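You operate a simulated robot arm through the tools that you are given. There is no shell and no other tool. Be economical: measure what you need, move in short steps, check, and stop when the job is done.

The job below is to be done with a simulated two-armed robot. You get a single attempt, and the scene is never put back.

## Task
Clamp the short red pipe's nozzle, shut its knob and put it back.
Fine: lay it on the grey mat first and hold it with the other hand while the clamp lever closes; it ends in the blue tray. Set down upright: short red pipe.

It is judged by the outcome, as a careful person would: the job done as asked, and still so three seconds after it is handed in. It fails if anything else is knocked over, pushed out of place, dropped, spilled or broken.

## Robot
Two 7-joint arms with two-finger parallel grippers on one trunk, on a base that drives. Base frame: it is fixed to the floor where the robot stands at the start and does not move with it; the origin is under the middle of the robot, x ahead of it, y to its left, z up. Readings come in mm, degrees, newtons and seconds.
The left shoulder is at the start at [70, 134, 1226], the right one opposite. With the tool pointing down near the work surface each hand reaches from about 100 to 620 mm from the robot's upright axis, wherever it stands, measured 20 degrees to its own side. Places, roughly: blue tray [500, 200, 800]; grey mat [200, 200, 800]; nozzle knob [500, 0, 900]; pipe clamp lever [400, 100, 900]. Payload 1.57 kg a hand.
The tool frame of a hand sits at the grasp point between the pads (the TCP): z along the fingers, y along the line on which they close. The tips reach 30 mm beyond it. Largest opening 80 mm; finger width 17, thickness 12; the body of the gripper, 40 by 82 mm, starts 80 mm behind the TCP.
Orientation is that of the tool frame in the base frame, as [roll, pitch, yaw] about the fixed x, y, z axes, in that order (R = Rz(yaw) Ry(pitch) Rx(roll)). With the fingers straight down and closing along the base's y, the tool's x points along the base's -x, its y along +y and its z along -z.

## Interface
- The arms move only by the tool play_rows. It takes "left_rows", "right_rows" or both (then of equal length, played together; a hand with none holds still); each is a list of rows, each a list of 7 numbers: the shift along the tool's x, y, z in units of 25 mm (1.0 is 25 mm), then the turn, a rotation vector about the tool's x, y, z in units of 5 degrees (1.0 is 5 degrees), then the opening, from 0 (shut) to 1 (fully open). In form: [[x, y, z, wx, wy, wz, jaw], ...]. A call has 1 to 8 rows; each row shifts and turns the commanded pose from where the row before left it, along the tool's axes as they then stand. A call with a number of a shift or a turn outside -1 to 1 is refused whole. Rows are played at 5 a second. More than 50 mm and 8.6 degrees between two rows, or a gripper value outside its range, and nothing of the call is played. A pose out of reach is approached as far as the arm can. The call stops where the force on the tool passes 90 N (or 10 N more than at its start, if that is more) or the arm is blocked; 0.2 s more then pass. Each finger travels about 153 mm/s and halts on what it meets, pressing with about 26 N; the grip force reading is that of the motor and also rises with nothing between the fingers. The clock runs only during rows and for 0.2 s after the last one: add rows that do not move to give the fingers time. The reply holds the time, the measured pose of the TCP, the force on the tool along the base axes, the opening and the grip force, in the units named above and with some noise, with the torque about the TCP (base axes, N m) and any sound that the robot's microphone picked up.
- Cameras (640 x 400 px; columns grow to the right, rows downward): "scene" is now at [119.3, 31, 1430.6]; the picture's right is [0.40, -0.91, 0.00], its down [-0.72, -0.32, -0.62] and it looks along [0.57, 0.25, -0.79] (base axes); focal length 214 px, centre (320, 200). "left" rides on the left gripper at [72, 7, -122] in its tool frame; the picture's right is [-0.09, 1.00, 0.00], its down [-0.84, -0.08, -0.54] and it looks along [-0.54, -0.05, 0.84] (tool axes); focal length 238 px, centre (320, 200). "right" rides on the right gripper at [72, -6, -122] in its tool frame; the picture's right is [0.09, 1.00, 0.00], its down [-0.84, 0.08, -0.54] and it looks along [-0.54, 0.05, 0.84] (tool axes); focal length 238 px, centre (320, 200). There is no depth. A picture from a camera that has moved, and an enlarged one, comes with that camera's place and axes in the base frame and with its lens.
- get_image(camera): a new picture of that camera. It takes no simulated time.
- slide_trunk(by): slides the trunk up (or, below 0, down) by that many mm; the arms and the scene camera ride with it, the base frame stays. It gives what a move gives, with no picture.
- steer(legs): drives the robot by 1 to 6 legs, each [ahead, left, turn to the left] in mm, mm and degrees, along the robot's own axes; the way and the turn of a leg run together, so that a leg with both is an arc; at most 1500 mm and 180 degrees a leg. The arms and the cameras ride along, it lands a little off, and it stops where it bumps. It gives what a move gives.
- pan_tilt(pan, tilt): turns the head with the scene camera to pan (to the left, within 86 degrees either way) and tilt (down, from -29 to 69), counted from straight ahead of the robot. It gives what a move gives.
- zoom(camera, box): a new picture of the part [left, top, right, bottom] of that camera's present view, enlarged. It takes no simulated time.
- sign_off(): hands the job in; it is judged then, once.

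Go step by step. Nothing tells you exact positions but the pictures and the camera data: compare them with the known pose of the tool, close in by small moves and look again before you grip or let go. The budget is 120 turns and 108 pictures, counting those below and the enlarged ones. Unless the task says otherwise, let go and move clear before handing in, and close with one line.

The tools are called after "Call:" as name(argument=value, ...) on one line, values as JSON. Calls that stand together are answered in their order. play_rows: Moves the arms, as the interface text tells. Its arguments: {"type":"object","properties":{"left_rows":{"type":"array","items":{"type":"array","items":{"type":"number"}}},"right_rows":{"type":"array","items":{"type":"array","items":{"type":"number"}}}},"required":[]} The other tools are called the same way: slide_trunk (by) slides the trunk up or down; steer (legs) drives the base; pan_tilt (pan, tilt) turns the head that bears the scene camera; get_image (camera) takes a picture; zoom (camera, box) takes an enlarged picture of a part of a camera's view; sign_off () hands the job in.

At the start:

```text
t: 0.0
left_ee_pos: [424.1, 357.7, 1221.0]
left_tool_rot: [180.0, 0.0, -180.0]
left_ft_force: [0.3, -0.3, -0.1]
left_torque: [0.01, 0.01, 0.07]
left_width: 80.1
left_grasp_force: 0.1
right_ee_pos: [384.5, -65.4, 1144.2]
right_tool_rot: [179.9, 0.0, -180.0]
right_ft_force: [0.0, 0.4, -1.2]
right_torque: [-0.01, 0.01, 0.02]
right_width: 79.9
right_grasp_force: 0.1
trunk travel left (down, up): [-800.0, 140.0]
robot x, y, heading: [-2.9, -0.3, -0.0]
head pan, tilt: [23.9, 51.8]
```

scene: 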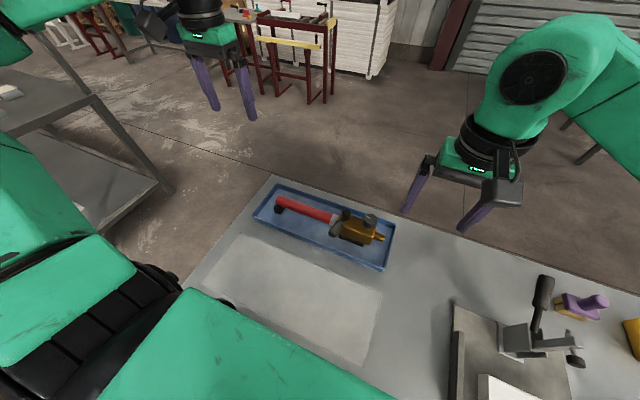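
right: 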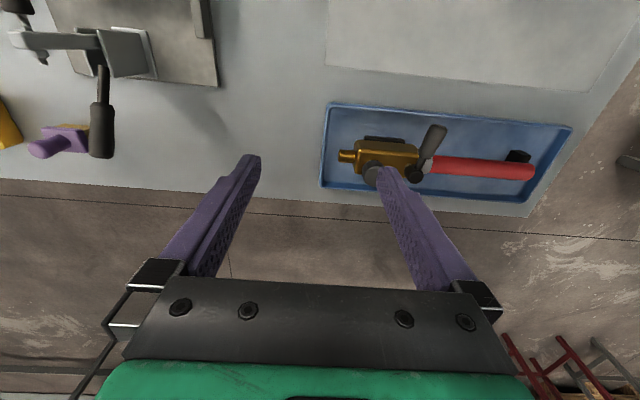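
left: 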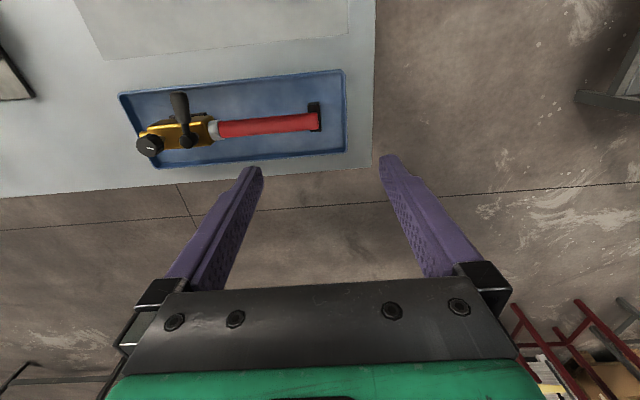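

I see the red pipe with its brass nozzle lying in the blue tray, with a dark lever and a dark knob on the nozzle. I'll look closer before moving.

Call:
zoom(camera="scene", box=[240, 170, 410, 276])

Call:
zoom(camera="right", box=[310, 90, 590, 265])

Call:
zoom(camera="left", box=[110, 60, 360, 216])

```text
3.76 times, centred on (325, 223) of scene
camera zoom: at [119.3, 31.0, 1430.6], right [0.4, -0.91, 0.0], down [-0.72, -0.32, -0.62], along [0.57, 0.25, -0.79], focal length 807 px, centre (301, 113)
```

zoom: 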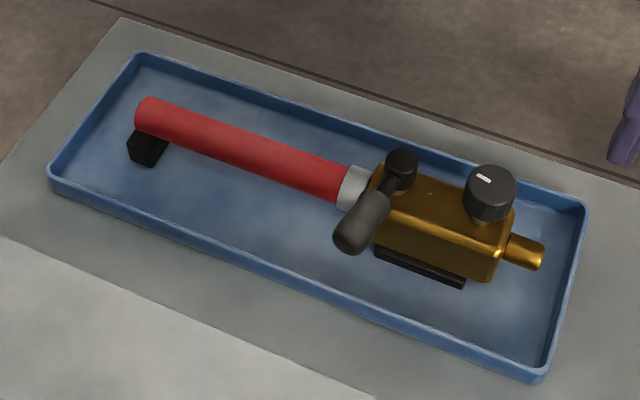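

```text
2.29 times, centred on (450, 178) of right
camera zoom: at [312.2, -70.7, 1266.5], right [-0.09, 1.0, 0.0], down [0.84, 0.08, 0.54], along [0.54, 0.05, -0.84], focal length 545 px, centre (23, 251)
```

zoom: 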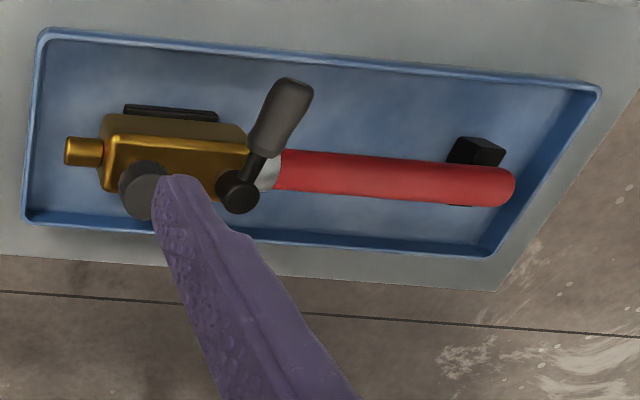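

```text
2.56 times, centred on (235, 138) of left
camera zoom: at [352.7, 364.9, 1343.5], right [0.09, 1.0, 0.0], down [0.84, -0.08, 0.54], along [0.54, -0.05, -0.84], focal length 610 px, centre (538, 359)
```

zoom: 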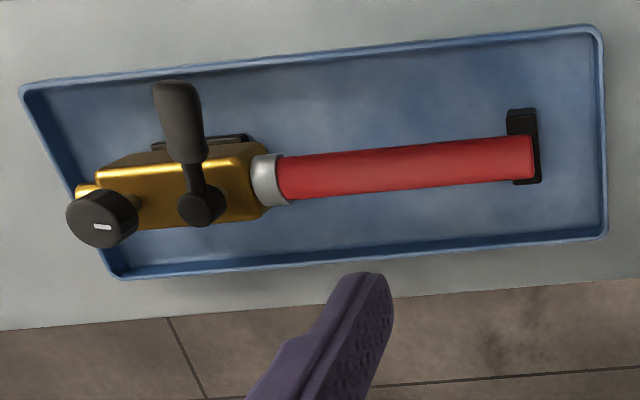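

The knob top is at about (478, 35, 923). The lever runs flat from its pivot at (481, 105, 906) to its end at (404, 117, 903), and the pipe's far end is at (477, 340, 856). I'll bring the right hand nearer to look at the nozzle.

Call:
play_rows(right_rows=[[-0.16, 0.75, 0.93, 0, 0, 0, 1], [-0.16, 0.75, 0.93, 0, 0, 0, 1], [-0.16, 0.75, 0.93, 0, 0, 0, 1], [-0.16, 0.75, 0.93, 0, 0, 0, 1], [-0.16, 0.75, 0.93, 0, 0, 0, 1]])

Call:
get_image(camera="right")

Call:
get_image(camera="scene")

```text
t: 1.2
left_ee_pos: [425.0, 358.6, 1220.6]
left_tool_rot: [-180.0, 0.0, -180.0]
left_ft_force: [0.1, 0.3, 0.2]
left_torque: [0.02, 0.0, 0.03]
left_width: 79.8
left_grasp_force: 0.0
right_ee_pos: [405.7, 30.0, 1029.1]
right_tool_rot: [180.0, 0.0, 179.9]
right_ft_force: [-0.2, 0.1, 0.8]
right_torque: [0.0, 0.01, 0.02]
right_width: 80.0
right_grasp_force: 0.0
trunk travel left (down, up): [-800.0, 140.0]
robot x, y, heading: [2.5, -0.8, 0.1]
head pan, tilt: [23.9, 51.8]
```

```text
101 pictures are left
camera right: at [332.9, 23.7, 1151.0], right [-0.09, 1.0, 0.0], down [0.84, 0.08, 0.54], along [0.54, 0.05, -0.84], focal length 238 px, centre (320, 200)
```

right: 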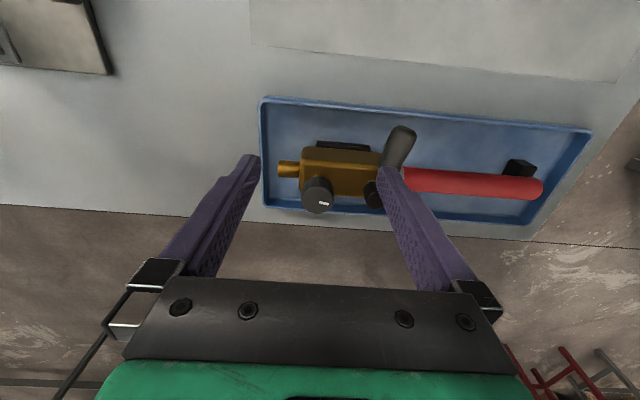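

```text
100 pictures are left
camera scene: at [119.9, 32.2, 1430.5], right [0.4, -0.91, 0.0], down [-0.72, -0.32, -0.62], along [0.57, 0.25, -0.79], focal length 214 px, centre (320, 200)
```

scene: 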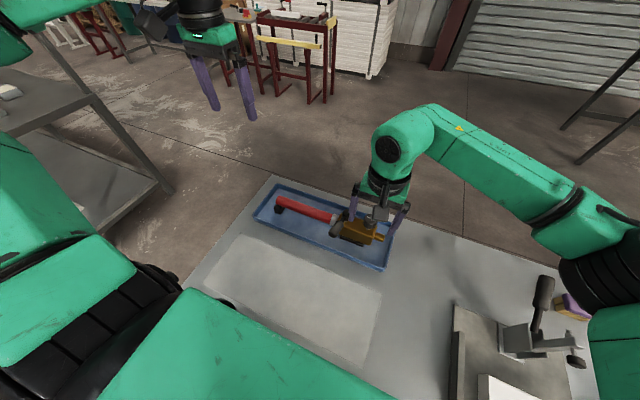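

Call:
zoom(camera="right", box=[260, 120, 420, 220])

Call:
zoom(camera="scene", box=[310, 190, 406, 250])

```text
4.00 times, centred on (340, 170) of right
camera zoom: at [332.9, 23.7, 1151.0], right [-0.09, 1.0, 0.0], down [0.84, 0.08, 0.54], along [0.54, 0.05, -0.84], focal length 953 px, centre (240, 320)
```

zoom: 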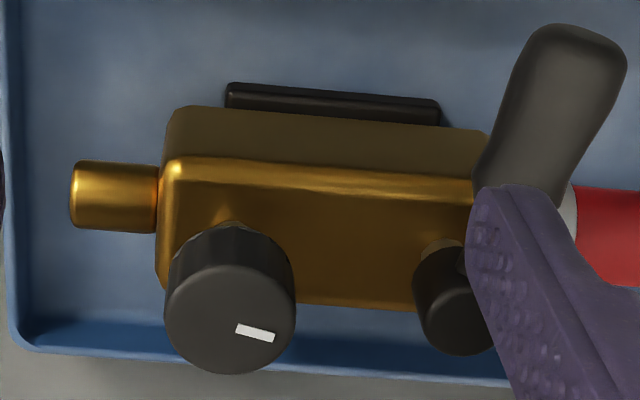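

```text
6.67 times, centred on (358, 220) of scene
camera zoom: at [119.9, 32.2, 1430.5], right [0.4, -0.91, 0.0], down [-0.72, -0.32, -0.62], along [0.57, 0.25, -0.79], focal length 1430 px, centre (67, 67)
```

zoom: 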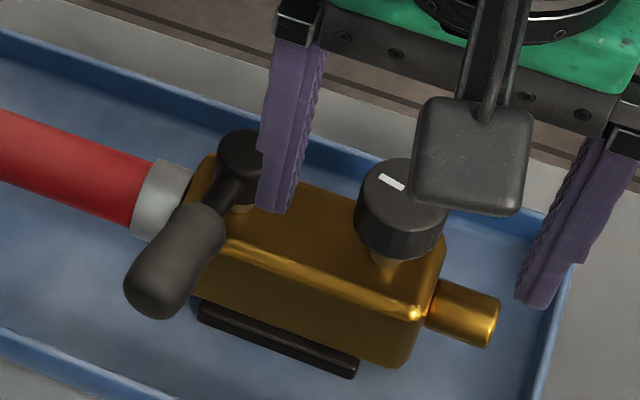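

The lever swings about an upright axis and must close towards the pipe, clockwise from above, because the knob blocks the other way. I'll shift the base about 100 mm left so that the nozzle sits better for the right hand, then yaw both hands 90° to grip across the tool.

Call:
steer(legs=[[0, 90, 0]])

Call:
play_rows(left_rows=[[0, 0, 0.5, 0, 0, 1, 1], [0, 0, 0.5, 0, 0, 1, 1], [0, 0, 0.5, 0, 0, 1, 1], [0, 0, 0.5, 0, 0, 1, 1], [0, 0, 0.5, 0, 0, 1, 1], [0, 0, 0.5, 0, 0, 1, 1], [0, 0, 0.5, 0, 0, 1, 1], [0, 0, 0.5, 0, 0, 1, 1]], right_rows=[[0, 0, -0.4, 0, 0, -1, 1], [0, 0, -0.4, 0, 0, -1, 1], [0, 0, -0.4, 0, 0, -1, 1], [0, 0, 0, 0, 0, -1, 1], [0, 0, 0, 0, 0, -1, 1], [0, 0, 0, 0, 0, -1, 1], [0, 0, 0, 0, 0, -1, 1], [0, 0, 0, 0, 0, -1, 1]])

Call:
play_rows(left_rows=[[0, 0, 0.5, 0, 0, 1, 1], [0, 0, 0.5, 0, 0, 1, 1], [0, 0, 0.5, 0, 0, 1, 1], [0, 0, 0.5, 0, 0, 1, 1], [0, 0, 0.5, 0, 0, 1, 1], [0, 0, 0.5, 0, 0, 1, 1], [0, 0, 0.5, 0, 0, 1, 1], [0, 0, 0.5, 0, 0, 1, 1]], right_rows=[[0, 0, 0, 0, 0, -1, 1], [0, 0, 0, 0, 0, -1, 1], [0, 0, 0, 0, 0, -1, 1], [0, 0, 0, 0, 0, -1, 1], [0, 0, 0, 0, 0, -1, 1], [0, 0, 0, 0, 0, -1, 1], [0, 0, 0, 0, 0, -1, 1], [0, 0, 0, 0, 0, -1, 1]])

Call:
play_rows(left_rows=[[0, 0, 0.5, 0, 0, 1, 1], [0, 0, 0.5, 0, 0, 1, 1]], right_rows=[[0, 0, 0, 0, 0, -1, 1], [0, 0, 0, 0, 0, -1, 1]])

Call:
get_image(camera="scene")

Call:
get_image(camera="right")

Call:
get_image(camera="left")

```text
t: 2.3
left_ee_pos: [424.6, 443.6, 1221.5]
left_tool_rot: [179.8, 0.0, -179.9]
left_ft_force: [0.2, 0.5, 0.6]
left_torque: [0.03, 0.03, 0.01]
left_width: 80.1
left_grasp_force: 0.1
right_ee_pos: [404.2, 115.2, 1028.9]
right_tool_rot: [179.7, 0.0, 179.9]
right_ft_force: [-0.1, 0.2, 0.1]
right_torque: [0.01, 0.01, -0.02]
right_width: 80.2
right_grasp_force: 0.1
trunk travel left (down, up): [-800.0, 140.0]
robot x, y, heading: [4.1, 90.1, -0.1]
head pan, tilt: [23.9, 51.8]
```

```text
t: 4.1
left_ee_pos: [425.3, 446.9, 1119.9]
left_tool_rot: [179.9, 0.1, 139.8]
left_ft_force: [0.8, 0.7, -0.4]
left_torque: [-0.01, 0.0, -0.04]
left_width: 80.0
left_grasp_force: 0.0
right_ee_pos: [404.1, 118.5, 1059.6]
right_tool_rot: [-180.0, 0.1, -140.1]
right_ft_force: [-0.8, 0.6, -0.6]
right_torque: [0.0, 0.01, -0.01]
right_width: 79.8
right_grasp_force: 0.0
trunk travel left (down, up): [-800.0, 140.0]
robot x, y, heading: [-0.0, 89.6, 0.2]
head pan, tilt: [23.9, 51.8]
```

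```text
t: 5.9
left_ee_pos: [425.8, 447.8, 1020.1]
left_tool_rot: [180.0, 0.1, 99.9]
left_ft_force: [0.2, -1.0, -0.1]
left_torque: [-0.02, 0.0, -0.04]
left_width: 80.0
left_grasp_force: 0.1
right_ee_pos: [404.4, 117.8, 1060.1]
right_tool_rot: [-180.0, 0.1, -122.6]
right_ft_force: [0.0, -0.2, -0.8]
right_torque: [-0.02, 0.01, -0.01]
right_width: 80.1
right_grasp_force: 0.1
right hand out of reach, approached as far as the arm can: row 5, 6, 7, 8
trunk travel left (down, up): [-800.0, 140.0]
robot x, y, heading: [-2.7, 89.8, -0.2]
head pan, tilt: [23.9, 51.8]
```

```text
t: 6.5
left_ee_pos: [424.7, 448.7, 995.1]
left_tool_rot: [179.8, 0.0, 89.9]
left_ft_force: [-0.1, 0.3, 1.6]
left_torque: [-0.01, -0.01, 0.02]
left_width: 80.0
left_grasp_force: 0.1
right_ee_pos: [404.4, 118.0, 1060.7]
right_tool_rot: [-180.0, 0.0, -122.6]
right_ft_force: [0.1, 0.2, -0.5]
right_torque: [-0.02, -0.01, 0.03]
right_width: 80.0
right_grasp_force: 0.1
right hand out of reach, approached as far as the arm can: row 1, 2
trunk travel left (down, up): [-800.0, 140.0]
robot x, y, heading: [1.3, 89.2, 0.0]
head pan, tilt: [23.9, 51.8]
```

```text
97 pictures are left
camera scene: at [119.7, 121.0, 1430.6], right [0.4, -0.91, 0.0], down [-0.72, -0.32, -0.62], along [0.57, 0.25, -0.79], focal length 214 px, centre (320, 200)
```

scene: 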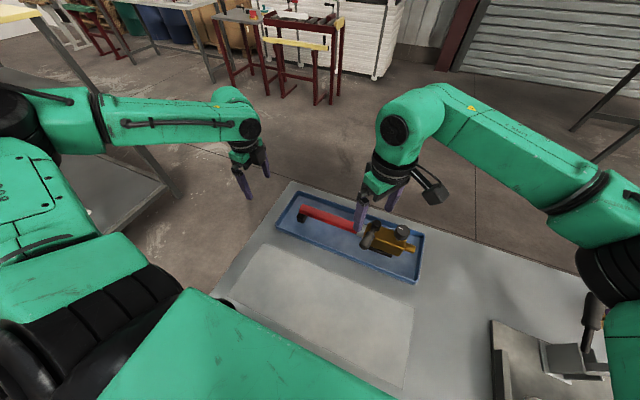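

```text
96 pictures are left
camera right: at [371.5, 54.8, 1181.5], right [-0.89, 0.46, 0.0], down [0.39, 0.75, 0.54], along [0.25, 0.48, -0.84], focal length 238 px, centre (320, 200)
```

right: 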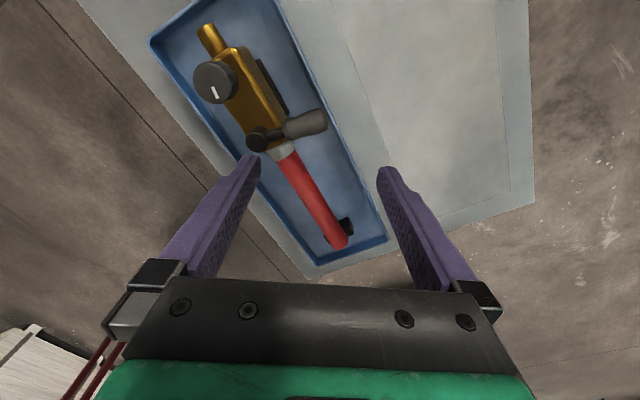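

```text
95 pictures are left
camera left: at [432.5, 520.5, 1118.0], right [1.0, -0.09, 0.0], down [-0.08, -0.84, 0.54], along [-0.05, -0.54, -0.84], focal length 238 px, centre (320, 200)
```

left: 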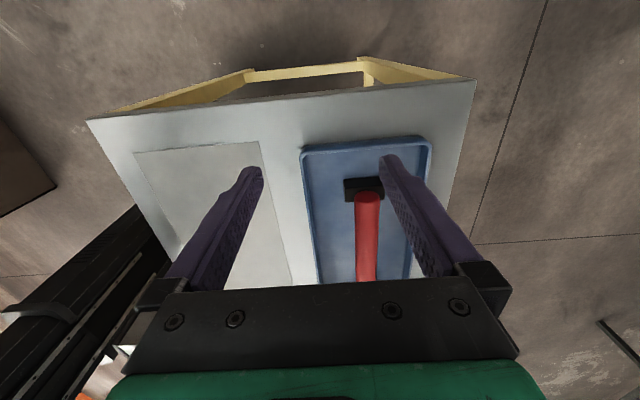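

The left hand reached the yaw it needs, but the right stops at −122°. I'll turn the right hand the other way, towards yaw +90, staying high.

Call:
play_rows(right_rows=[[0, 0, 0, 0, 0, 1, 1], [0, 0, 0, 0, 0, 1, 1], [0, 0, 0, 0, 0, 1, 1], [0, 0, 0, 0, 0, 1, 1], [0, 0, 0, 0, 0, 1, 1], [0, 0, 0, 0, 0, 1, 1], [0, 0, 0, 0, 0, 1, 1], [0, 0, 0, 0, 0, 1, 1]])

Call:
play_rows(right_rows=[[0, 0, 0, 0, 0, 1, 1], [0, 0, 0, 0, 0, 1, 1], [0, 0, 0, 0, 0, 1, 1], [0, 0, 0, 0, 0, 1, 1], [0, 0, 0, 0, 0, 1, 1], [0, 0, 0, 0, 0, 1, 1], [0, 0, 0, 0, 0, 1, 1], [0, 0, 0, 0, 0, 1, 1]])

Call:
play_rows(right_rows=[[0, 0, 0, 0, 0, 1, 1], [0, 0, 0, 0, 0, 1, 1], [0, 0, 0, 0, 0, 1, 1], [0, 0, 0, 0, 0, 1, 1], [0, 0, 0, 0, 0, 1, 1], [0, 0, 0, 0, 0, 1, 1], [0, 0, 0, 0, 0, 1, 1], [0, 0, 0, 0, 0, 1, 1]])

```text
t: 8.3
left_ee_pos: [426.6, 448.4, 995.2]
left_tool_rot: [179.9, 0.0, 90.0]
left_ft_force: [-0.3, 0.2, 0.4]
left_torque: [-0.02, 0.01, -0.03]
left_width: 79.7
left_grasp_force: 0.0
right_ee_pos: [403.4, 118.3, 1059.6]
right_tool_rot: [-180.0, 0.1, -162.7]
right_ft_force: [-1.1, -0.1, 0.1]
right_torque: [-0.02, -0.06, 0.01]
right_width: 80.2
right_grasp_force: 0.0
trunk travel left (down, up): [-800.0, 140.0]
robot x, y, heading: [1.0, 86.7, 0.1]
head pan, tilt: [23.9, 51.8]
```

```text
t: 10.1
left_ee_pos: [424.9, 447.7, 995.0]
left_tool_rot: [179.9, -0.1, 89.9]
left_ft_force: [-0.2, 0.4, 0.0]
left_torque: [-0.02, 0.05, 0.03]
left_width: 80.1
left_grasp_force: 0.1
right_ee_pos: [404.5, 119.2, 1060.0]
right_tool_rot: [179.9, 0.0, 157.3]
right_ft_force: [-1.6, -0.4, -0.2]
right_torque: [-0.02, -0.01, 0.03]
right_width: 80.0
right_grasp_force: 0.0
trunk travel left (down, up): [-800.0, 140.0]
robot x, y, heading: [1.7, 92.3, -0.2]
head pan, tilt: [23.9, 51.8]
```

```text
t: 11.9
left_ee_pos: [425.6, 448.7, 996.2]
left_tool_rot: [179.9, -0.1, 90.0]
left_ft_force: [-0.7, -0.5, 0.4]
left_torque: [0.02, -0.01, 0.0]
left_width: 79.8
left_grasp_force: 0.0
right_ee_pos: [403.5, 119.5, 1059.3]
right_tool_rot: [179.9, 0.0, 117.4]
right_ft_force: [0.4, 0.2, -1.0]
right_torque: [0.0, -0.01, -0.01]
right_width: 80.3
right_grasp_force: 0.1
trunk travel left (down, up): [-800.0, 140.0]
robot x, y, heading: [2.7, 88.2, 0.1]
head pan, tilt: [23.9, 51.8]
```

Call:
play_rows(right_rows=[[0, 0, 0, 0, 0, 1, 1], [0, 0, 0, 0, 0, 1, 1], [0, 0, 0, 0, 0, 1, 1], [0, 0, 0, 0, 0, 1, 1], [0, 0, 0, 0, 0, 1, 1], [0, 0, 0, 0, 0, 0.48, 1]])

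Call:
play_rows(right_rows=[[-0.49, 0.77, 0.4, 0, 0, 0, 1], [-0.49, 0.77, 0.4, 0, 0, 0, 1], [-0.49, 0.77, 0.4, 0, 0, 0, 1], [-0.49, 0.77, 0.4, 0, 0, 0, 1]], left_rows=[[-1, 0.28, 0.3, 0, 0, 0, 1], [-1, 0.28, 0.3, 0, 0, 0, 1], [-1, 0.28, 0.3, 0, 0, 0, 1], [-1, 0.28, 0.3, 0, 0, 0, 1]])

Call:
get_image(camera="right")

Call:
get_image(camera="left")

Call:
get_image(camera="scene")

```text
t: 13.3
left_ee_pos: [426.1, 447.7, 995.8]
left_tool_rot: [179.9, -0.1, 90.0]
left_ft_force: [-0.6, 1.3, 0.3]
left_torque: [-0.01, 0.0, 0.02]
left_width: 79.8
left_grasp_force: 0.0
right_ee_pos: [403.4, 119.9, 1060.1]
right_tool_rot: [179.9, 0.0, 89.9]
right_ft_force: [0.0, -0.2, -1.1]
right_torque: [0.02, 0.02, 0.01]
right_width: 80.2
right_grasp_force: 0.0
trunk travel left (down, up): [-800.0, 140.0]
robot x, y, heading: [2.8, 90.4, -0.1]
head pan, tilt: [23.9, 51.8]
```

```text
t: 14.3
left_ee_pos: [454.4, 346.5, 965.9]
left_tool_rot: [179.9, 0.1, 90.1]
left_ft_force: [0.3, 0.6, 0.4]
left_torque: [0.02, -0.01, 0.0]
left_width: 80.1
left_grasp_force: 0.1
right_ee_pos: [482.1, 68.7, 1019.9]
right_tool_rot: [-180.0, -0.1, 90.0]
right_ft_force: [-1.1, -0.9, -0.1]
right_torque: [0.04, 0.03, 0.0]
right_width: 79.8
right_grasp_force: 0.1
trunk travel left (down, up): [-800.0, 140.0]
robot x, y, heading: [-0.8, 88.3, 0.1]
head pan, tilt: [23.9, 51.8]
```

```text
94 pictures are left
camera right: at [476.0, 140.2, 1141.2], right [1.0, 0.09, 0.0], down [0.08, -0.84, 0.54], along [0.05, -0.54, -0.84], focal length 238 px, centre (320, 200)
```

right: 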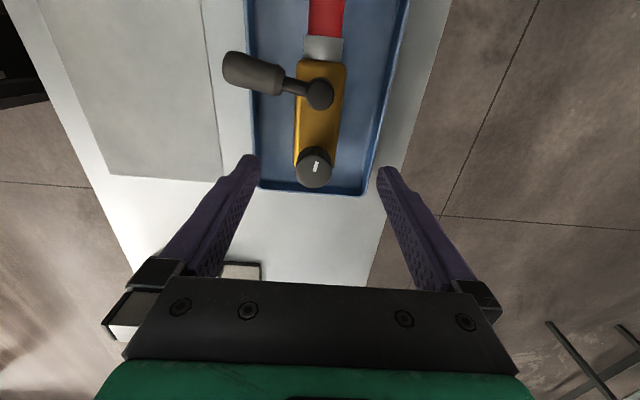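

```text
93 pictures are left
camera left: at [461.3, 418.9, 1088.1], right [1.0, -0.09, 0.0], down [-0.08, -0.84, 0.54], along [-0.05, -0.54, -0.84], focal length 238 px, centre (320, 200)
```

left: 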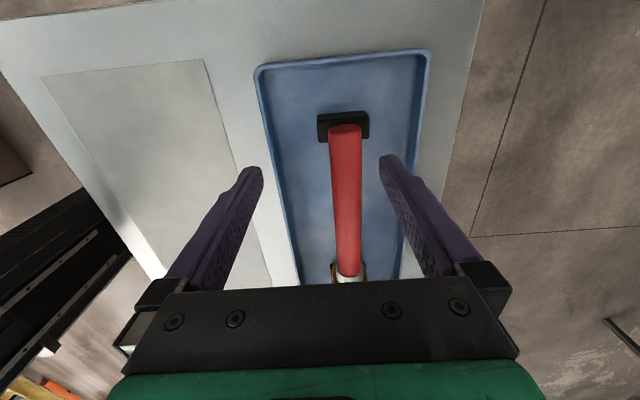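

```text
92 pictures are left
camera scene: at [121.2, 118.8, 1430.5], right [0.4, -0.91, 0.0], down [-0.72, -0.32, -0.62], along [0.56, 0.25, -0.79], focal length 214 px, centre (320, 200)
```

scene: 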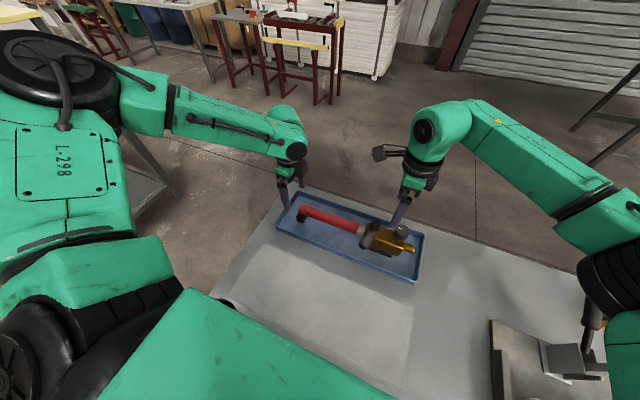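

Call:
zoom(camera="right", box=[200, 0, 420, 200])

Call:
zoom(camera="left", box=[240, 40, 440, 300])

```text
2.00 times, centred on (310, 100) of right
camera zoom: at [476.0, 140.2, 1141.2], right [1.0, 0.09, 0.0], down [0.08, -0.84, 0.54], along [0.05, -0.54, -0.84], focal length 477 px, centre (340, 400)
```

zoom: 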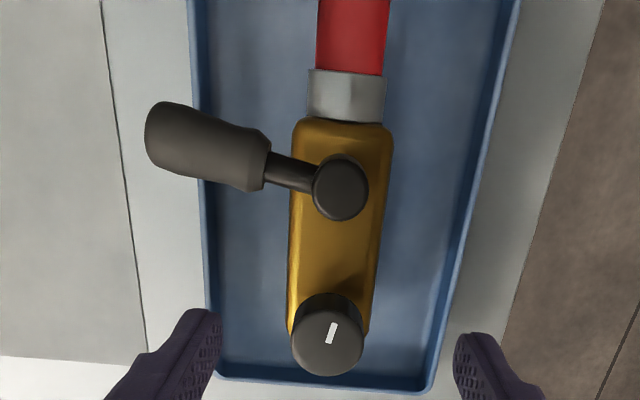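

```text
1.54 times, centred on (340, 170) of left
camera zoom: at [461.3, 418.9, 1088.1], right [1.0, -0.09, 0.0], down [-0.08, -0.84, 0.54], along [-0.05, -0.54, -0.84], focal length 367 px, centre (289, 246)
```

zoom: 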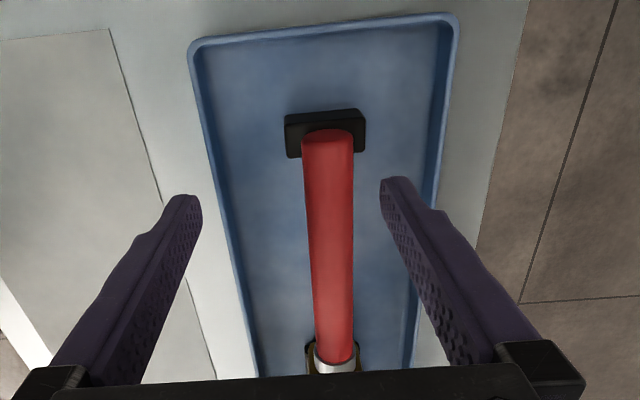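

The block spans about x 456–504 and the pipe is about 33 mm thick at x = 480. I'll lower both hands: right over the block between knob and lever (y 72), left over the pipe at y 250.

Call:
play_rows(left_rows=[[-0.97, 0.26, 0, 0, 0, 0, 1], [-0.97, 0.26, 0, 0, 0, 0, 1], [-0.97, 0.26, 0, 0, 0, 0, 1], [-0.97, 0.26, 0.3, 0, 0, 0, 1], [0, 0, 0.9, 0, 0, 0, 1], [0, 0, 0.9, 0, 0, 0, 1], [0, 0, 0.9, 0, 0, 0, 1]], right_rows=[[0.14, -0.06, 0.7, 0, 0, 0, 1], [0, 0, 0.7, 0, 0, 0, 1], [0, 0, 0.7, 0, 0, 0, 1], [0, 0, 0.7, 0, 0, 0, 1], [0, 0, 0.7, 0, 0, 0, 1], [0, 0, 0.7, 0, 0, 0, 1], [0, 0, 0.6, 0, 0, 0, 1]])

Call:
get_image(camera="right")

Call:
get_image(camera="left")

Call:
zoom(camera="scene", box=[250, 150, 440, 270])

```text
t: 15.9
left_ee_pos: [464.6, 261.3, 904.9]
left_tool_rot: [179.7, 0.0, 90.0]
left_ft_force: [0.3, -0.5, 0.1]
left_torque: [-0.01, 0.01, 0.02]
left_width: 79.8
left_grasp_force: 0.0
left hand out of reach, approached as far as the arm can: row 6, 7
right_ee_pos: [480.6, 73.5, 900.5]
right_tool_rot: [179.9, 0.0, 90.0]
right_ft_force: [-0.5, 0.7, -0.5]
right_torque: [-0.02, -0.03, -0.03]
right_width: 80.0
right_grasp_force: 0.1
trunk travel left (down, up): [-800.0, 140.0]
robot x, y, heading: [-2.3, 91.7, -0.0]
head pan, tilt: [23.9, 51.8]
```

```text
89 pictures are left
camera right: at [473.2, 145.5, 1022.4], right [1.0, 0.09, 0.0], down [0.08, -0.84, 0.54], along [0.05, -0.54, -0.84], focal length 238 px, centre (320, 200)
```

right: 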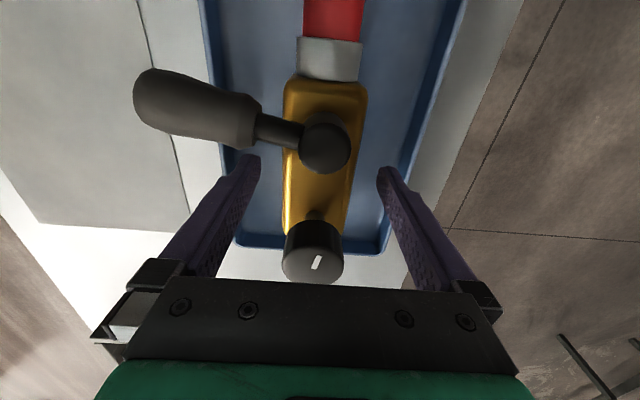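

```text
88 pictures are left
camera left: at [471.6, 334.7, 1026.6], right [1.0, -0.09, 0.0], down [-0.08, -0.84, 0.54], along [-0.05, -0.54, -0.84], focal length 238 px, centre (320, 200)
```

left: 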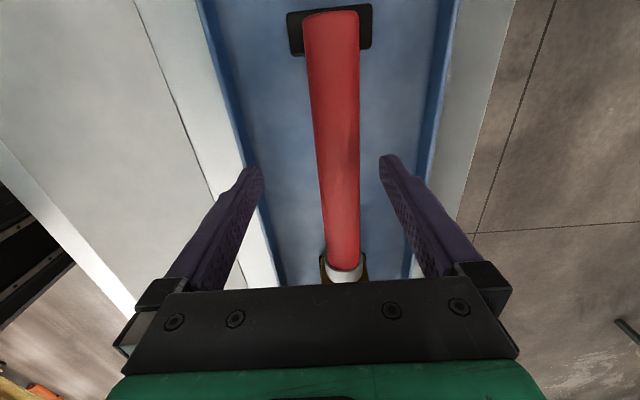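

```text
3.33 times, centred on (345, 210) of scene
camera zoom: at [119.5, 120.5, 1430.6], right [0.4, -0.91, 0.0], down [-0.72, -0.32, -0.62], along [0.57, 0.25, -0.79], focal length 715 px, centre (237, 167)
```

zoom: 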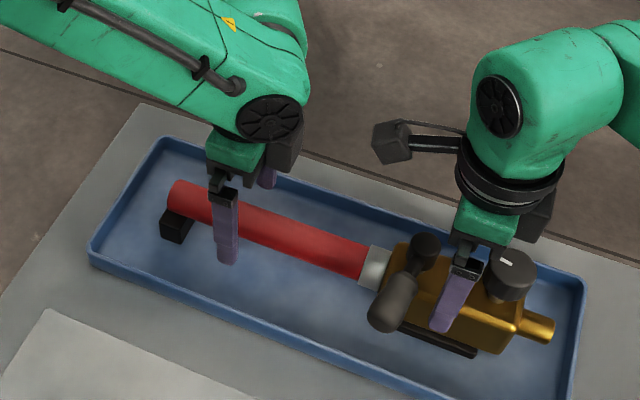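

The right hand lines up well, but the left can't reach lower in this posture. I'll lift both a little and lower them together with the trunk instead.

Call:
play_rows(left_rows=[[0, 0, -0.8, 0, 0, 0, 1], [0, 0, -0.8, 0, 0, 0, 1], [0, 0, 0, 0, 0, 0, 1]], right_rows=[[0, 0, -0.6, 0, 0, 0, 1], [0, 0, -0.6, 0, 0, 0, 1], [0, 0, 0, 0, 0, 0, 1]])

```text
t: 16.7
left_ee_pos: [465.7, 263.0, 944.3]
left_tool_rot: [180.0, 0.0, 90.1]
left_ft_force: [0.1, 0.3, 0.2]
left_torque: [0.01, -0.02, 0.01]
left_width: 79.8
left_grasp_force: 0.1
right_ee_pos: [480.7, 74.2, 930.4]
right_tool_rot: [-180.0, 0.1, 90.0]
right_ft_force: [0.2, -0.7, -0.3]
right_torque: [0.02, 0.0, 0.0]
right_width: 80.0
right_grasp_force: 0.0
trunk travel left (down, up): [-800.0, 140.0]
robot x, y, heading: [-2.1, 88.2, 0.0]
head pan, tilt: [23.9, 51.8]
```

Call:
play_rows(left_rows=[[-0.5, 0.57, 0, 0, 0, 0, 1], [0, 0, 0.4, 0, 0, 0, 1], [0, 0, 0, 0, 0, 0, 1]])

```text
t: 17.5
left_ee_pos: [479.0, 250.2, 934.5]
left_tool_rot: [179.7, 0.0, 89.9]
left_ft_force: [0.0, 0.5, -0.2]
left_torque: [-0.01, 0.0, -0.01]
left_width: 80.0
left_grasp_force: 0.1
right_ee_pos: [479.4, 74.8, 931.6]
right_tool_rot: [179.9, -0.1, 90.0]
right_ft_force: [-0.8, 0.1, 0.3]
right_torque: [0.01, -0.03, -0.01]
right_width: 79.7
right_grasp_force: 0.0
trunk travel left (down, up): [-800.0, 140.0]
robot x, y, heading: [-0.5, 88.1, 0.1]
head pan, tilt: [23.9, 51.8]
```

Call:
slide_trunk(by=-50)

Call:
get_image(camera="right")

Call:
get_image(camera="left")

Call:
zoom(camera="scene", box=[250, 150, 440, 270])

```text
t: 18.4
left_ee_pos: [481.1, 249.0, 885.1]
left_tool_rot: [179.8, 0.0, 89.9]
left_ft_force: [0.1, -0.3, -0.1]
left_torque: [0.02, 0.0, 0.01]
left_width: 80.1
left_grasp_force: 0.1
right_ee_pos: [479.2, 73.8, 879.6]
right_tool_rot: [180.0, -0.1, 90.0]
right_ft_force: [0.3, 0.2, 0.7]
right_torque: [-0.01, -0.02, 0.04]
right_width: 79.7
right_grasp_force: 0.0
trunk travel left (down, up): [-750.0, 190.0]
robot x, y, heading: [-3.5, 90.3, -0.1]
head pan, tilt: [23.9, 51.8]
```

```text
86 pictures are left
camera right: at [472.5, 145.5, 1001.9], right [1.0, 0.09, 0.0], down [0.08, -0.84, 0.54], along [0.05, -0.54, -0.84], focal length 238 px, centre (320, 200)
```

right: 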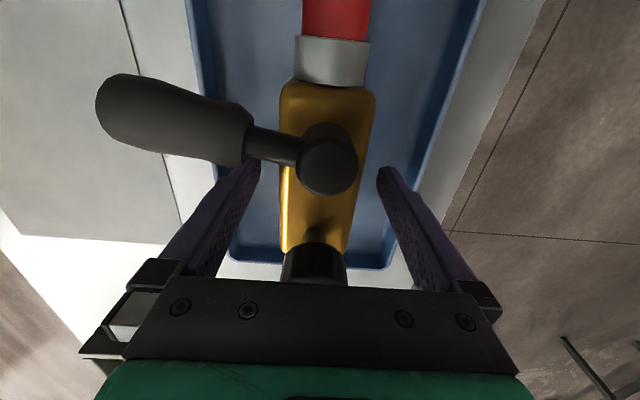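

```text
85 pictures are left
camera left: at [485.6, 322.1, 1007.4], right [1.0, -0.09, 0.0], down [-0.08, -0.84, 0.54], along [-0.05, -0.54, -0.84], focal length 238 px, centre (320, 200)
```

left: 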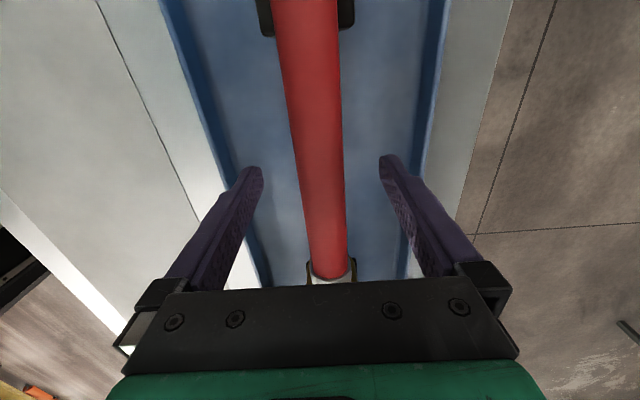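

```text
3.33 times, centred on (345, 210) of scene
camera zoom: at [119.0, 120.7, 1380.6], right [0.4, -0.91, 0.0], down [-0.72, -0.32, -0.62], along [0.57, 0.25, -0.79], focal length 715 px, centre (237, 167)
```

zoom: 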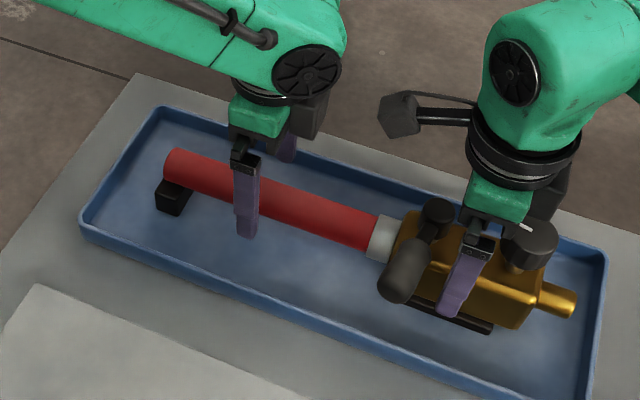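

Call:
slide_trunk(by=-25)

Call:
play_rows(left_rows=[[0, 0, 0, 0, 0, 0, 0.6], [0, 0, 0, 0, 0, 0, 0.3], [0, 0, 0, 0, 0, 0, 0], [0, 0, 0, 0, 0, 0, 0], [0, 0, 0, 0, 0, 0, 0]])

Call:
zoom(camera="scene", box=[250, 130, 440, 250])

Call:
get_image(camera="left")

```text
t: 19.1
left_ee_pos: [477.9, 249.1, 861.0]
left_tool_rot: [179.8, 0.0, 90.0]
left_ft_force: [0.5, 0.6, 0.3]
left_torque: [0.01, 0.02, 0.01]
left_width: 80.1
left_grasp_force: 0.1
right_ee_pos: [479.5, 72.3, 855.3]
right_tool_rot: [179.9, 0.1, 90.0]
right_ft_force: [-1.1, 1.1, -0.1]
right_torque: [-0.03, -0.01, -0.01]
right_width: 79.9
right_grasp_force: 0.1
trunk travel left (down, up): [-725.0, 215.0]
robot x, y, heading: [-1.9, 89.4, 0.1]
head pan, tilt: [23.9, 51.8]
```

```text
t: 20.3
left_ee_pos: [479.3, 249.8, 859.7]
left_tool_rot: [179.8, 0.0, 89.9]
left_ft_force: [0.1, -0.1, -0.7]
left_torque: [-0.02, 0.0, -0.09]
left_width: 33.3
left_grasp_force: 25.7
right_ee_pos: [479.6, 74.9, 855.7]
right_tool_rot: [180.0, 0.0, 90.0]
right_ft_force: [0.2, 0.0, -0.1]
right_torque: [-0.02, 0.01, -0.01]
right_width: 79.9
right_grasp_force: 0.1
trunk travel left (down, up): [-725.0, 215.0]
robot x, y, heading: [0.7, 87.9, -0.1]
head pan, tilt: [23.9, 51.8]
```

```text
3.33 times, centred on (345, 190) of scene
camera zoom: at [119.5, 120.7, 1355.6], right [0.4, -0.91, 0.0], down [-0.72, -0.32, -0.62], along [0.57, 0.25, -0.79], focal length 715 px, centre (237, 233)
```

zoom: 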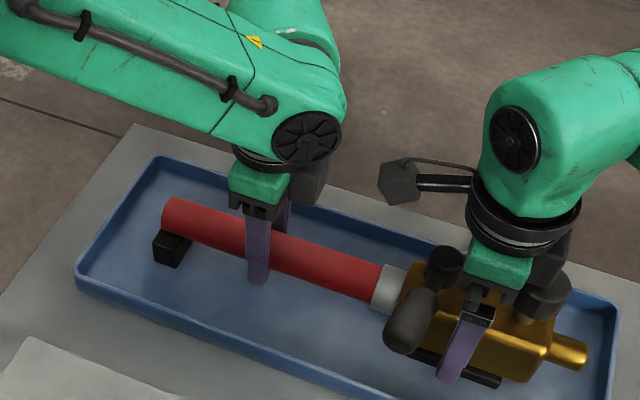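

```text
82 pictures are left
camera left: at [485.9, 322.1, 982.2], right [1.0, -0.09, 0.0], down [-0.08, -0.84, 0.54], along [-0.05, -0.54, -0.84], focal length 238 px, centre (320, 200)
```

left: 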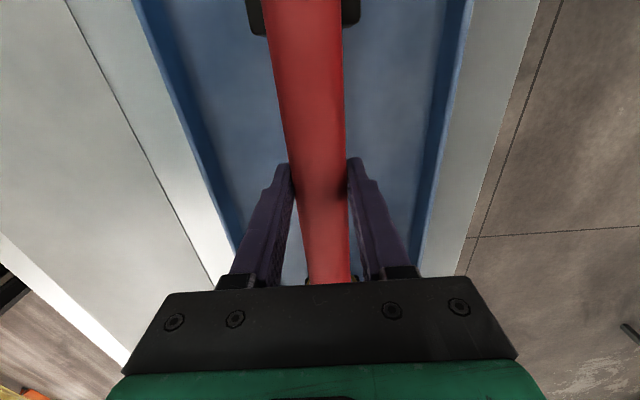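

The left hand has gripped the pipe (33 mm). Now I'll close the right on the block.

Call:
play_rows(right_rows=[[0, 0, 0, 0, 0, 0, 0.75], [0, 0, 0, 0, 0, 0, 0.5], [0, 0, 0, 0, 0, 0, 0.3], [0, 0, 0, 0, 0, 0, 0], [0, 0, 0, 0, 0, 0, 0]], left_rows=[[0, 0, 0, 0, 0, 0, 0], [0, 0, 0, 0, 0, 0, 0], [0, 0, 0, 0, 0, 0, 0], [0, 0, 0, 0, 0, 0, 0], [0, 0, 0, 0, 0, 0, 0]])

Call:
slide_trunk(by=15)

Call:
zoom(camera="scene", box=[250, 130, 440, 250])

```text
t: 21.5
left_ee_pos: [480.1, 249.3, 859.6]
left_tool_rot: [179.9, -0.1, 90.0]
left_ft_force: [1.4, -0.9, 0.1]
left_torque: [0.08, -0.02, 0.32]
left_width: 33.4
left_grasp_force: 26.4
right_ee_pos: [479.9, 73.8, 854.5]
right_tool_rot: [-180.0, -0.1, 90.0]
right_ft_force: [-1.3, -0.9, 1.1]
right_torque: [0.04, 0.08, 0.01]
right_width: 51.8
right_grasp_force: 25.8
trunk travel left (down, up): [-725.0, 215.0]
robot x, y, heading: [-2.8, 88.8, 0.1]
head pan, tilt: [23.9, 51.8]
```

```text
t: 22.2
left_ee_pos: [479.8, 249.5, 875.2]
left_tool_rot: [179.9, 0.1, 90.0]
left_ft_force: [2.5, -0.7, -4.2]
left_torque: [0.05, 0.0, 0.42]
left_width: 33.4
left_grasp_force: 25.9
right_ee_pos: [481.0, 74.5, 869.3]
right_tool_rot: [180.0, -0.1, 89.9]
right_ft_force: [-2.7, 0.9, -1.8]
right_torque: [0.37, -0.05, 0.02]
right_width: 51.9
right_grasp_force: 25.9
trunk travel left (down, up): [-740.0, 200.0]
robot x, y, heading: [-1.3, 92.5, 0.3]
head pan, tilt: [23.9, 51.8]
```

```text
3.33 times, centred on (345, 190) of scene
camera zoom: at [120.0, 120.7, 1370.6], right [0.4, -0.91, 0.0], down [-0.72, -0.32, -0.62], along [0.57, 0.25, -0.79], focal length 715 px, centre (237, 233)
```

zoom: 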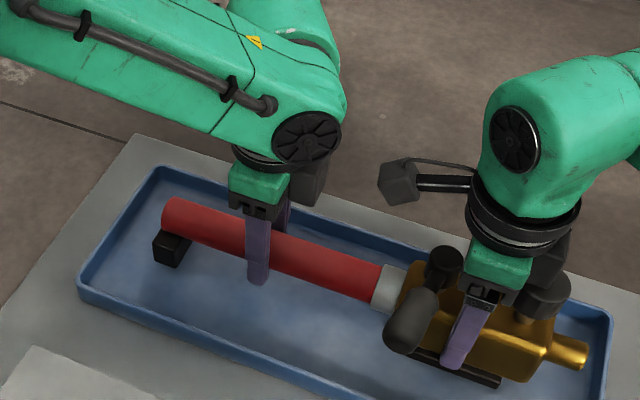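

The tool lifts clear and level. I'll raise it further and drive back about 225 mm to bring it over the mat, which spans x 167–342 and y −65–420.

Call:
slide_trunk(by=55)

Call:
steer(legs=[[-225, 0, 0]])

Call:
get_image(camera="scene")

Call:
get_image(camera="left")

Call:
get_image(camera="right")

```text
t: 23.1
left_ee_pos: [480.2, 250.2, 928.4]
left_tool_rot: [179.9, 0.0, 90.1]
left_ft_force: [2.2, 0.2, -3.6]
left_torque: [0.0, -0.02, 0.44]
left_width: 33.2
left_grasp_force: 25.7
right_ee_pos: [479.8, 73.9, 923.6]
right_tool_rot: [180.0, 0.1, 90.0]
right_ft_force: [-2.2, 0.1, -2.1]
right_torque: [0.38, -0.01, 0.03]
right_width: 51.7
right_grasp_force: 25.9
trunk travel left (down, up): [-795.0, 145.0]
robot x, y, heading: [0.1, 86.8, 0.0]
head pan, tilt: [23.9, 51.8]
```

```text
t: 24.8
left_ee_pos: [261.5, 249.3, 929.1]
left_tool_rot: [180.0, -0.1, 89.9]
left_ft_force: [2.6, 0.2, -3.1]
left_torque: [-0.01, 0.0, 0.42]
left_width: 33.2
left_grasp_force: 25.7
right_ee_pos: [260.4, 73.1, 924.6]
right_tool_rot: [-179.9, 0.0, 89.9]
right_ft_force: [-2.3, -0.3, -3.4]
right_torque: [0.19, -0.05, 0.07]
right_width: 51.9
right_grasp_force: 25.7
trunk travel left (down, up): [-795.0, 145.0]
robot x, y, heading: [-222.7, 87.5, 0.1]
head pan, tilt: [23.9, 51.8]
```

```text
80 pictures are left
camera scene: at [-98.9, 120.7, 1425.3], right [0.4, -0.92, 0.0], down [-0.72, -0.32, -0.62], along [0.56, 0.25, -0.79], focal length 214 px, centre (320, 200)
```

scene: 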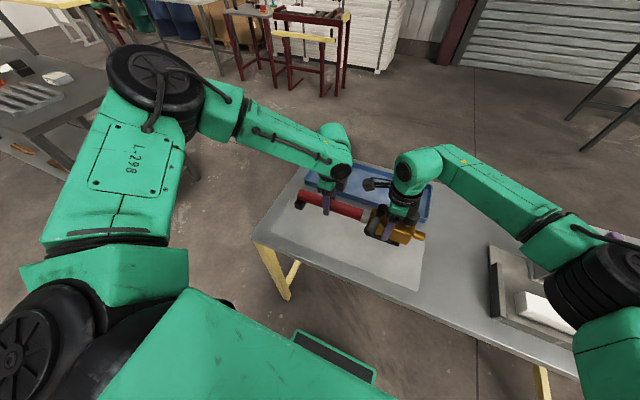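

```text
79 pictures are left
camera left: at [267.2, 321.2, 1051.1], right [1.0, -0.09, 0.0], down [-0.08, -0.84, 0.54], along [-0.05, -0.54, -0.84], focal length 238 px, centre (320, 200)
```

left: 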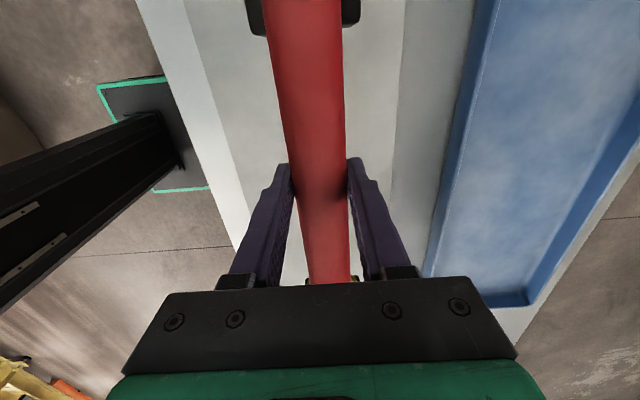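

```text
78 pictures are left
camera right: at [253.6, 144.6, 1045.5], right [1.0, 0.09, 0.0], down [0.08, -0.84, 0.54], along [0.05, -0.54, -0.84], focal length 238 px, centre (320, 200)
```

right: 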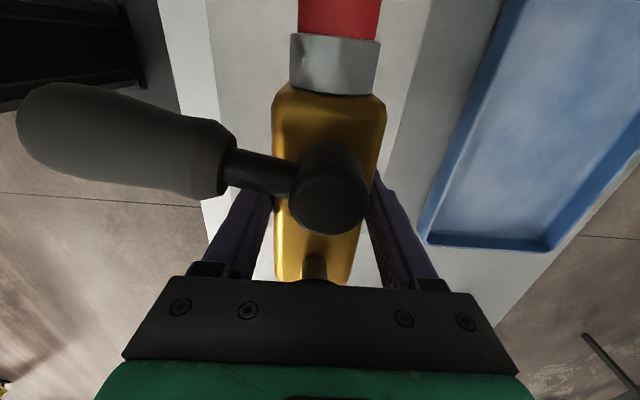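

Call:
slide_trunk(by=-62)

Call:
slide_trunk(by=-5)

Call:
slide_trunk(by=-3)

Call:
zoom(camera="scene", box=[270, 140, 460, 260])

```text
t: 25.8
left_ee_pos: [259.3, 248.4, 867.1]
left_tool_rot: [179.9, 0.0, 89.9]
left_ft_force: [-0.2, -0.3, -3.5]
left_torque: [0.1, 0.04, 0.33]
left_width: 33.1
left_grasp_force: 25.6
right_ee_pos: [258.7, 72.0, 862.1]
right_tool_rot: [179.9, 0.0, 89.9]
right_ft_force: [-1.3, 0.5, -2.9]
right_torque: [0.23, -0.13, -0.2]
right_width: 51.5
right_grasp_force: 26.1
trunk travel left (down, up): [-733.0, 207.0]
robot x, y, heading: [-223.8, 90.5, 0.1]
head pan, tilt: [23.9, 51.8]
```

```text
t: 26.4
left_ee_pos: [257.9, 249.0, 862.4]
left_tool_rot: [179.8, 0.0, 89.9]
left_ft_force: [0.8, -1.0, -3.1]
left_torque: [0.08, 0.0, 0.34]
left_width: 33.2
left_grasp_force: 26.2
right_ee_pos: [257.3, 72.6, 858.1]
right_tool_rot: [180.0, 0.0, 90.0]
right_ft_force: [-0.8, 1.2, -2.4]
right_torque: [0.26, -0.1, -0.19]
right_width: 51.9
right_grasp_force: 25.8
trunk travel left (down, up): [-728.0, 212.0]
robot x, y, heading: [-219.4, 90.0, -0.2]
head pan, tilt: [23.9, 51.8]
```

```text
t: 26.9
left_ee_pos: [259.4, 249.0, 859.1]
left_tool_rot: [179.8, 0.0, 89.9]
left_ft_force: [0.8, -0.2, -3.9]
left_torque: [0.05, 0.0, 0.33]
left_width: 33.1
left_grasp_force: 26.2
right_ee_pos: [258.0, 72.6, 854.6]
right_tool_rot: [180.0, 0.1, 90.0]
right_ft_force: [-1.4, 0.3, -3.1]
right_torque: [0.24, -0.09, -0.15]
right_width: 51.7
right_grasp_force: 25.7
trunk travel left (down, up): [-725.0, 215.0]
robot x, y, heading: [-221.2, 92.4, -0.0]
head pan, tilt: [23.9, 51.8]
```

```text
3.33 times, centred on (365, 200) of scene
camera zoom: at [-100.8, 120.7, 1355.4], right [0.4, -0.92, 0.0], down [-0.72, -0.32, -0.62], along [0.57, 0.25, -0.79], focal length 715 px, centre (170, 200)
```

zoom: 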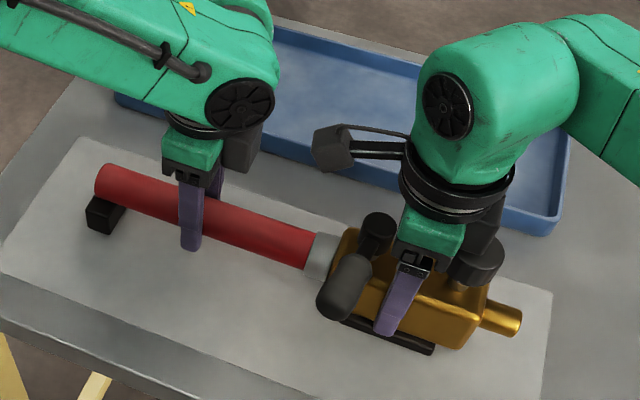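

Nearly at the mat, but the hands still carry the weight. I'll lower in small steps until contact shows.

Call:
slide_trunk(by=-2)

Call:
slide_trunk(by=-2)

```text
t: 27.4
left_ee_pos: [259.7, 248.4, 858.1]
left_tool_rot: [179.9, 0.0, 89.8]
left_ft_force: [0.1, -0.2, -2.6]
left_torque: [0.02, -0.01, 0.31]
left_width: 33.4
left_grasp_force: 26.0
right_ee_pos: [258.7, 73.0, 853.0]
right_tool_rot: [180.0, -0.1, 90.0]
right_ft_force: [-1.5, -0.7, -2.3]
right_torque: [0.23, -0.09, -0.13]
right_width: 51.8
right_grasp_force: 26.4
trunk travel left (down, up): [-723.0, 217.0]
robot x, y, heading: [-220.3, 92.5, -0.0]
head pan, tilt: [23.9, 51.8]
```

```text
t: 27.9
left_ee_pos: [259.3, 248.4, 855.3]
left_tool_rot: [180.0, 0.0, 89.8]
left_ft_force: [1.0, 0.0, -2.2]
left_torque: [0.04, 0.01, 0.34]
left_width: 32.9
left_grasp_force: 25.3
right_ee_pos: [258.7, 72.2, 850.6]
right_tool_rot: [-180.0, 0.0, 89.9]
right_ft_force: [-0.8, 0.2, -4.3]
right_torque: [0.17, -0.07, -0.11]
right_width: 51.8
right_grasp_force: 25.9
trunk travel left (down, up): [-721.0, 219.0]
robot x, y, heading: [-223.9, 88.6, -0.1]
head pan, tilt: [23.9, 51.8]
```

Call:
slide_trunk(by=-2)

Call:
slide_trunk(by=-2)

```text
t: 28.4
left_ee_pos: [259.1, 249.2, 853.4]
left_tool_rot: [179.9, 0.1, 89.8]
left_ft_force: [1.3, -0.8, -0.5]
left_torque: [-0.04, -0.04, 0.37]
left_width: 33.1
left_grasp_force: 26.3
right_ee_pos: [258.2, 71.9, 849.8]
right_tool_rot: [180.0, 0.0, 89.9]
right_ft_force: [-0.4, -0.2, -0.4]
right_torque: [-0.28, 0.04, -0.12]
right_width: 51.8
right_grasp_force: 25.8
trunk travel left (down, up): [-719.0, 221.0]
robot x, y, heading: [-223.0, 92.1, -0.1]
head pan, tilt: [23.9, 51.8]
```

```text
t: 29.0
left_ee_pos: [257.8, 249.6, 853.8]
left_tool_rot: [179.6, 0.0, 89.9]
left_ft_force: [2.0, 1.7, 12.9]
left_torque: [-0.03, -0.05, 0.2]
left_width: 33.5
left_grasp_force: 25.6
right_ee_pos: [257.1, 74.0, 850.2]
right_tool_rot: [179.7, -0.2, 89.9]
right_ft_force: [7.2, -1.0, 11.0]
right_torque: [-0.67, 0.42, 0.08]
right_width: 51.9
right_grasp_force: 25.7
trunk travel left (down, up): [-717.0, 223.0]
robot x, y, heading: [-222.3, 90.5, -0.0]
head pan, tilt: [23.9, 51.8]
```

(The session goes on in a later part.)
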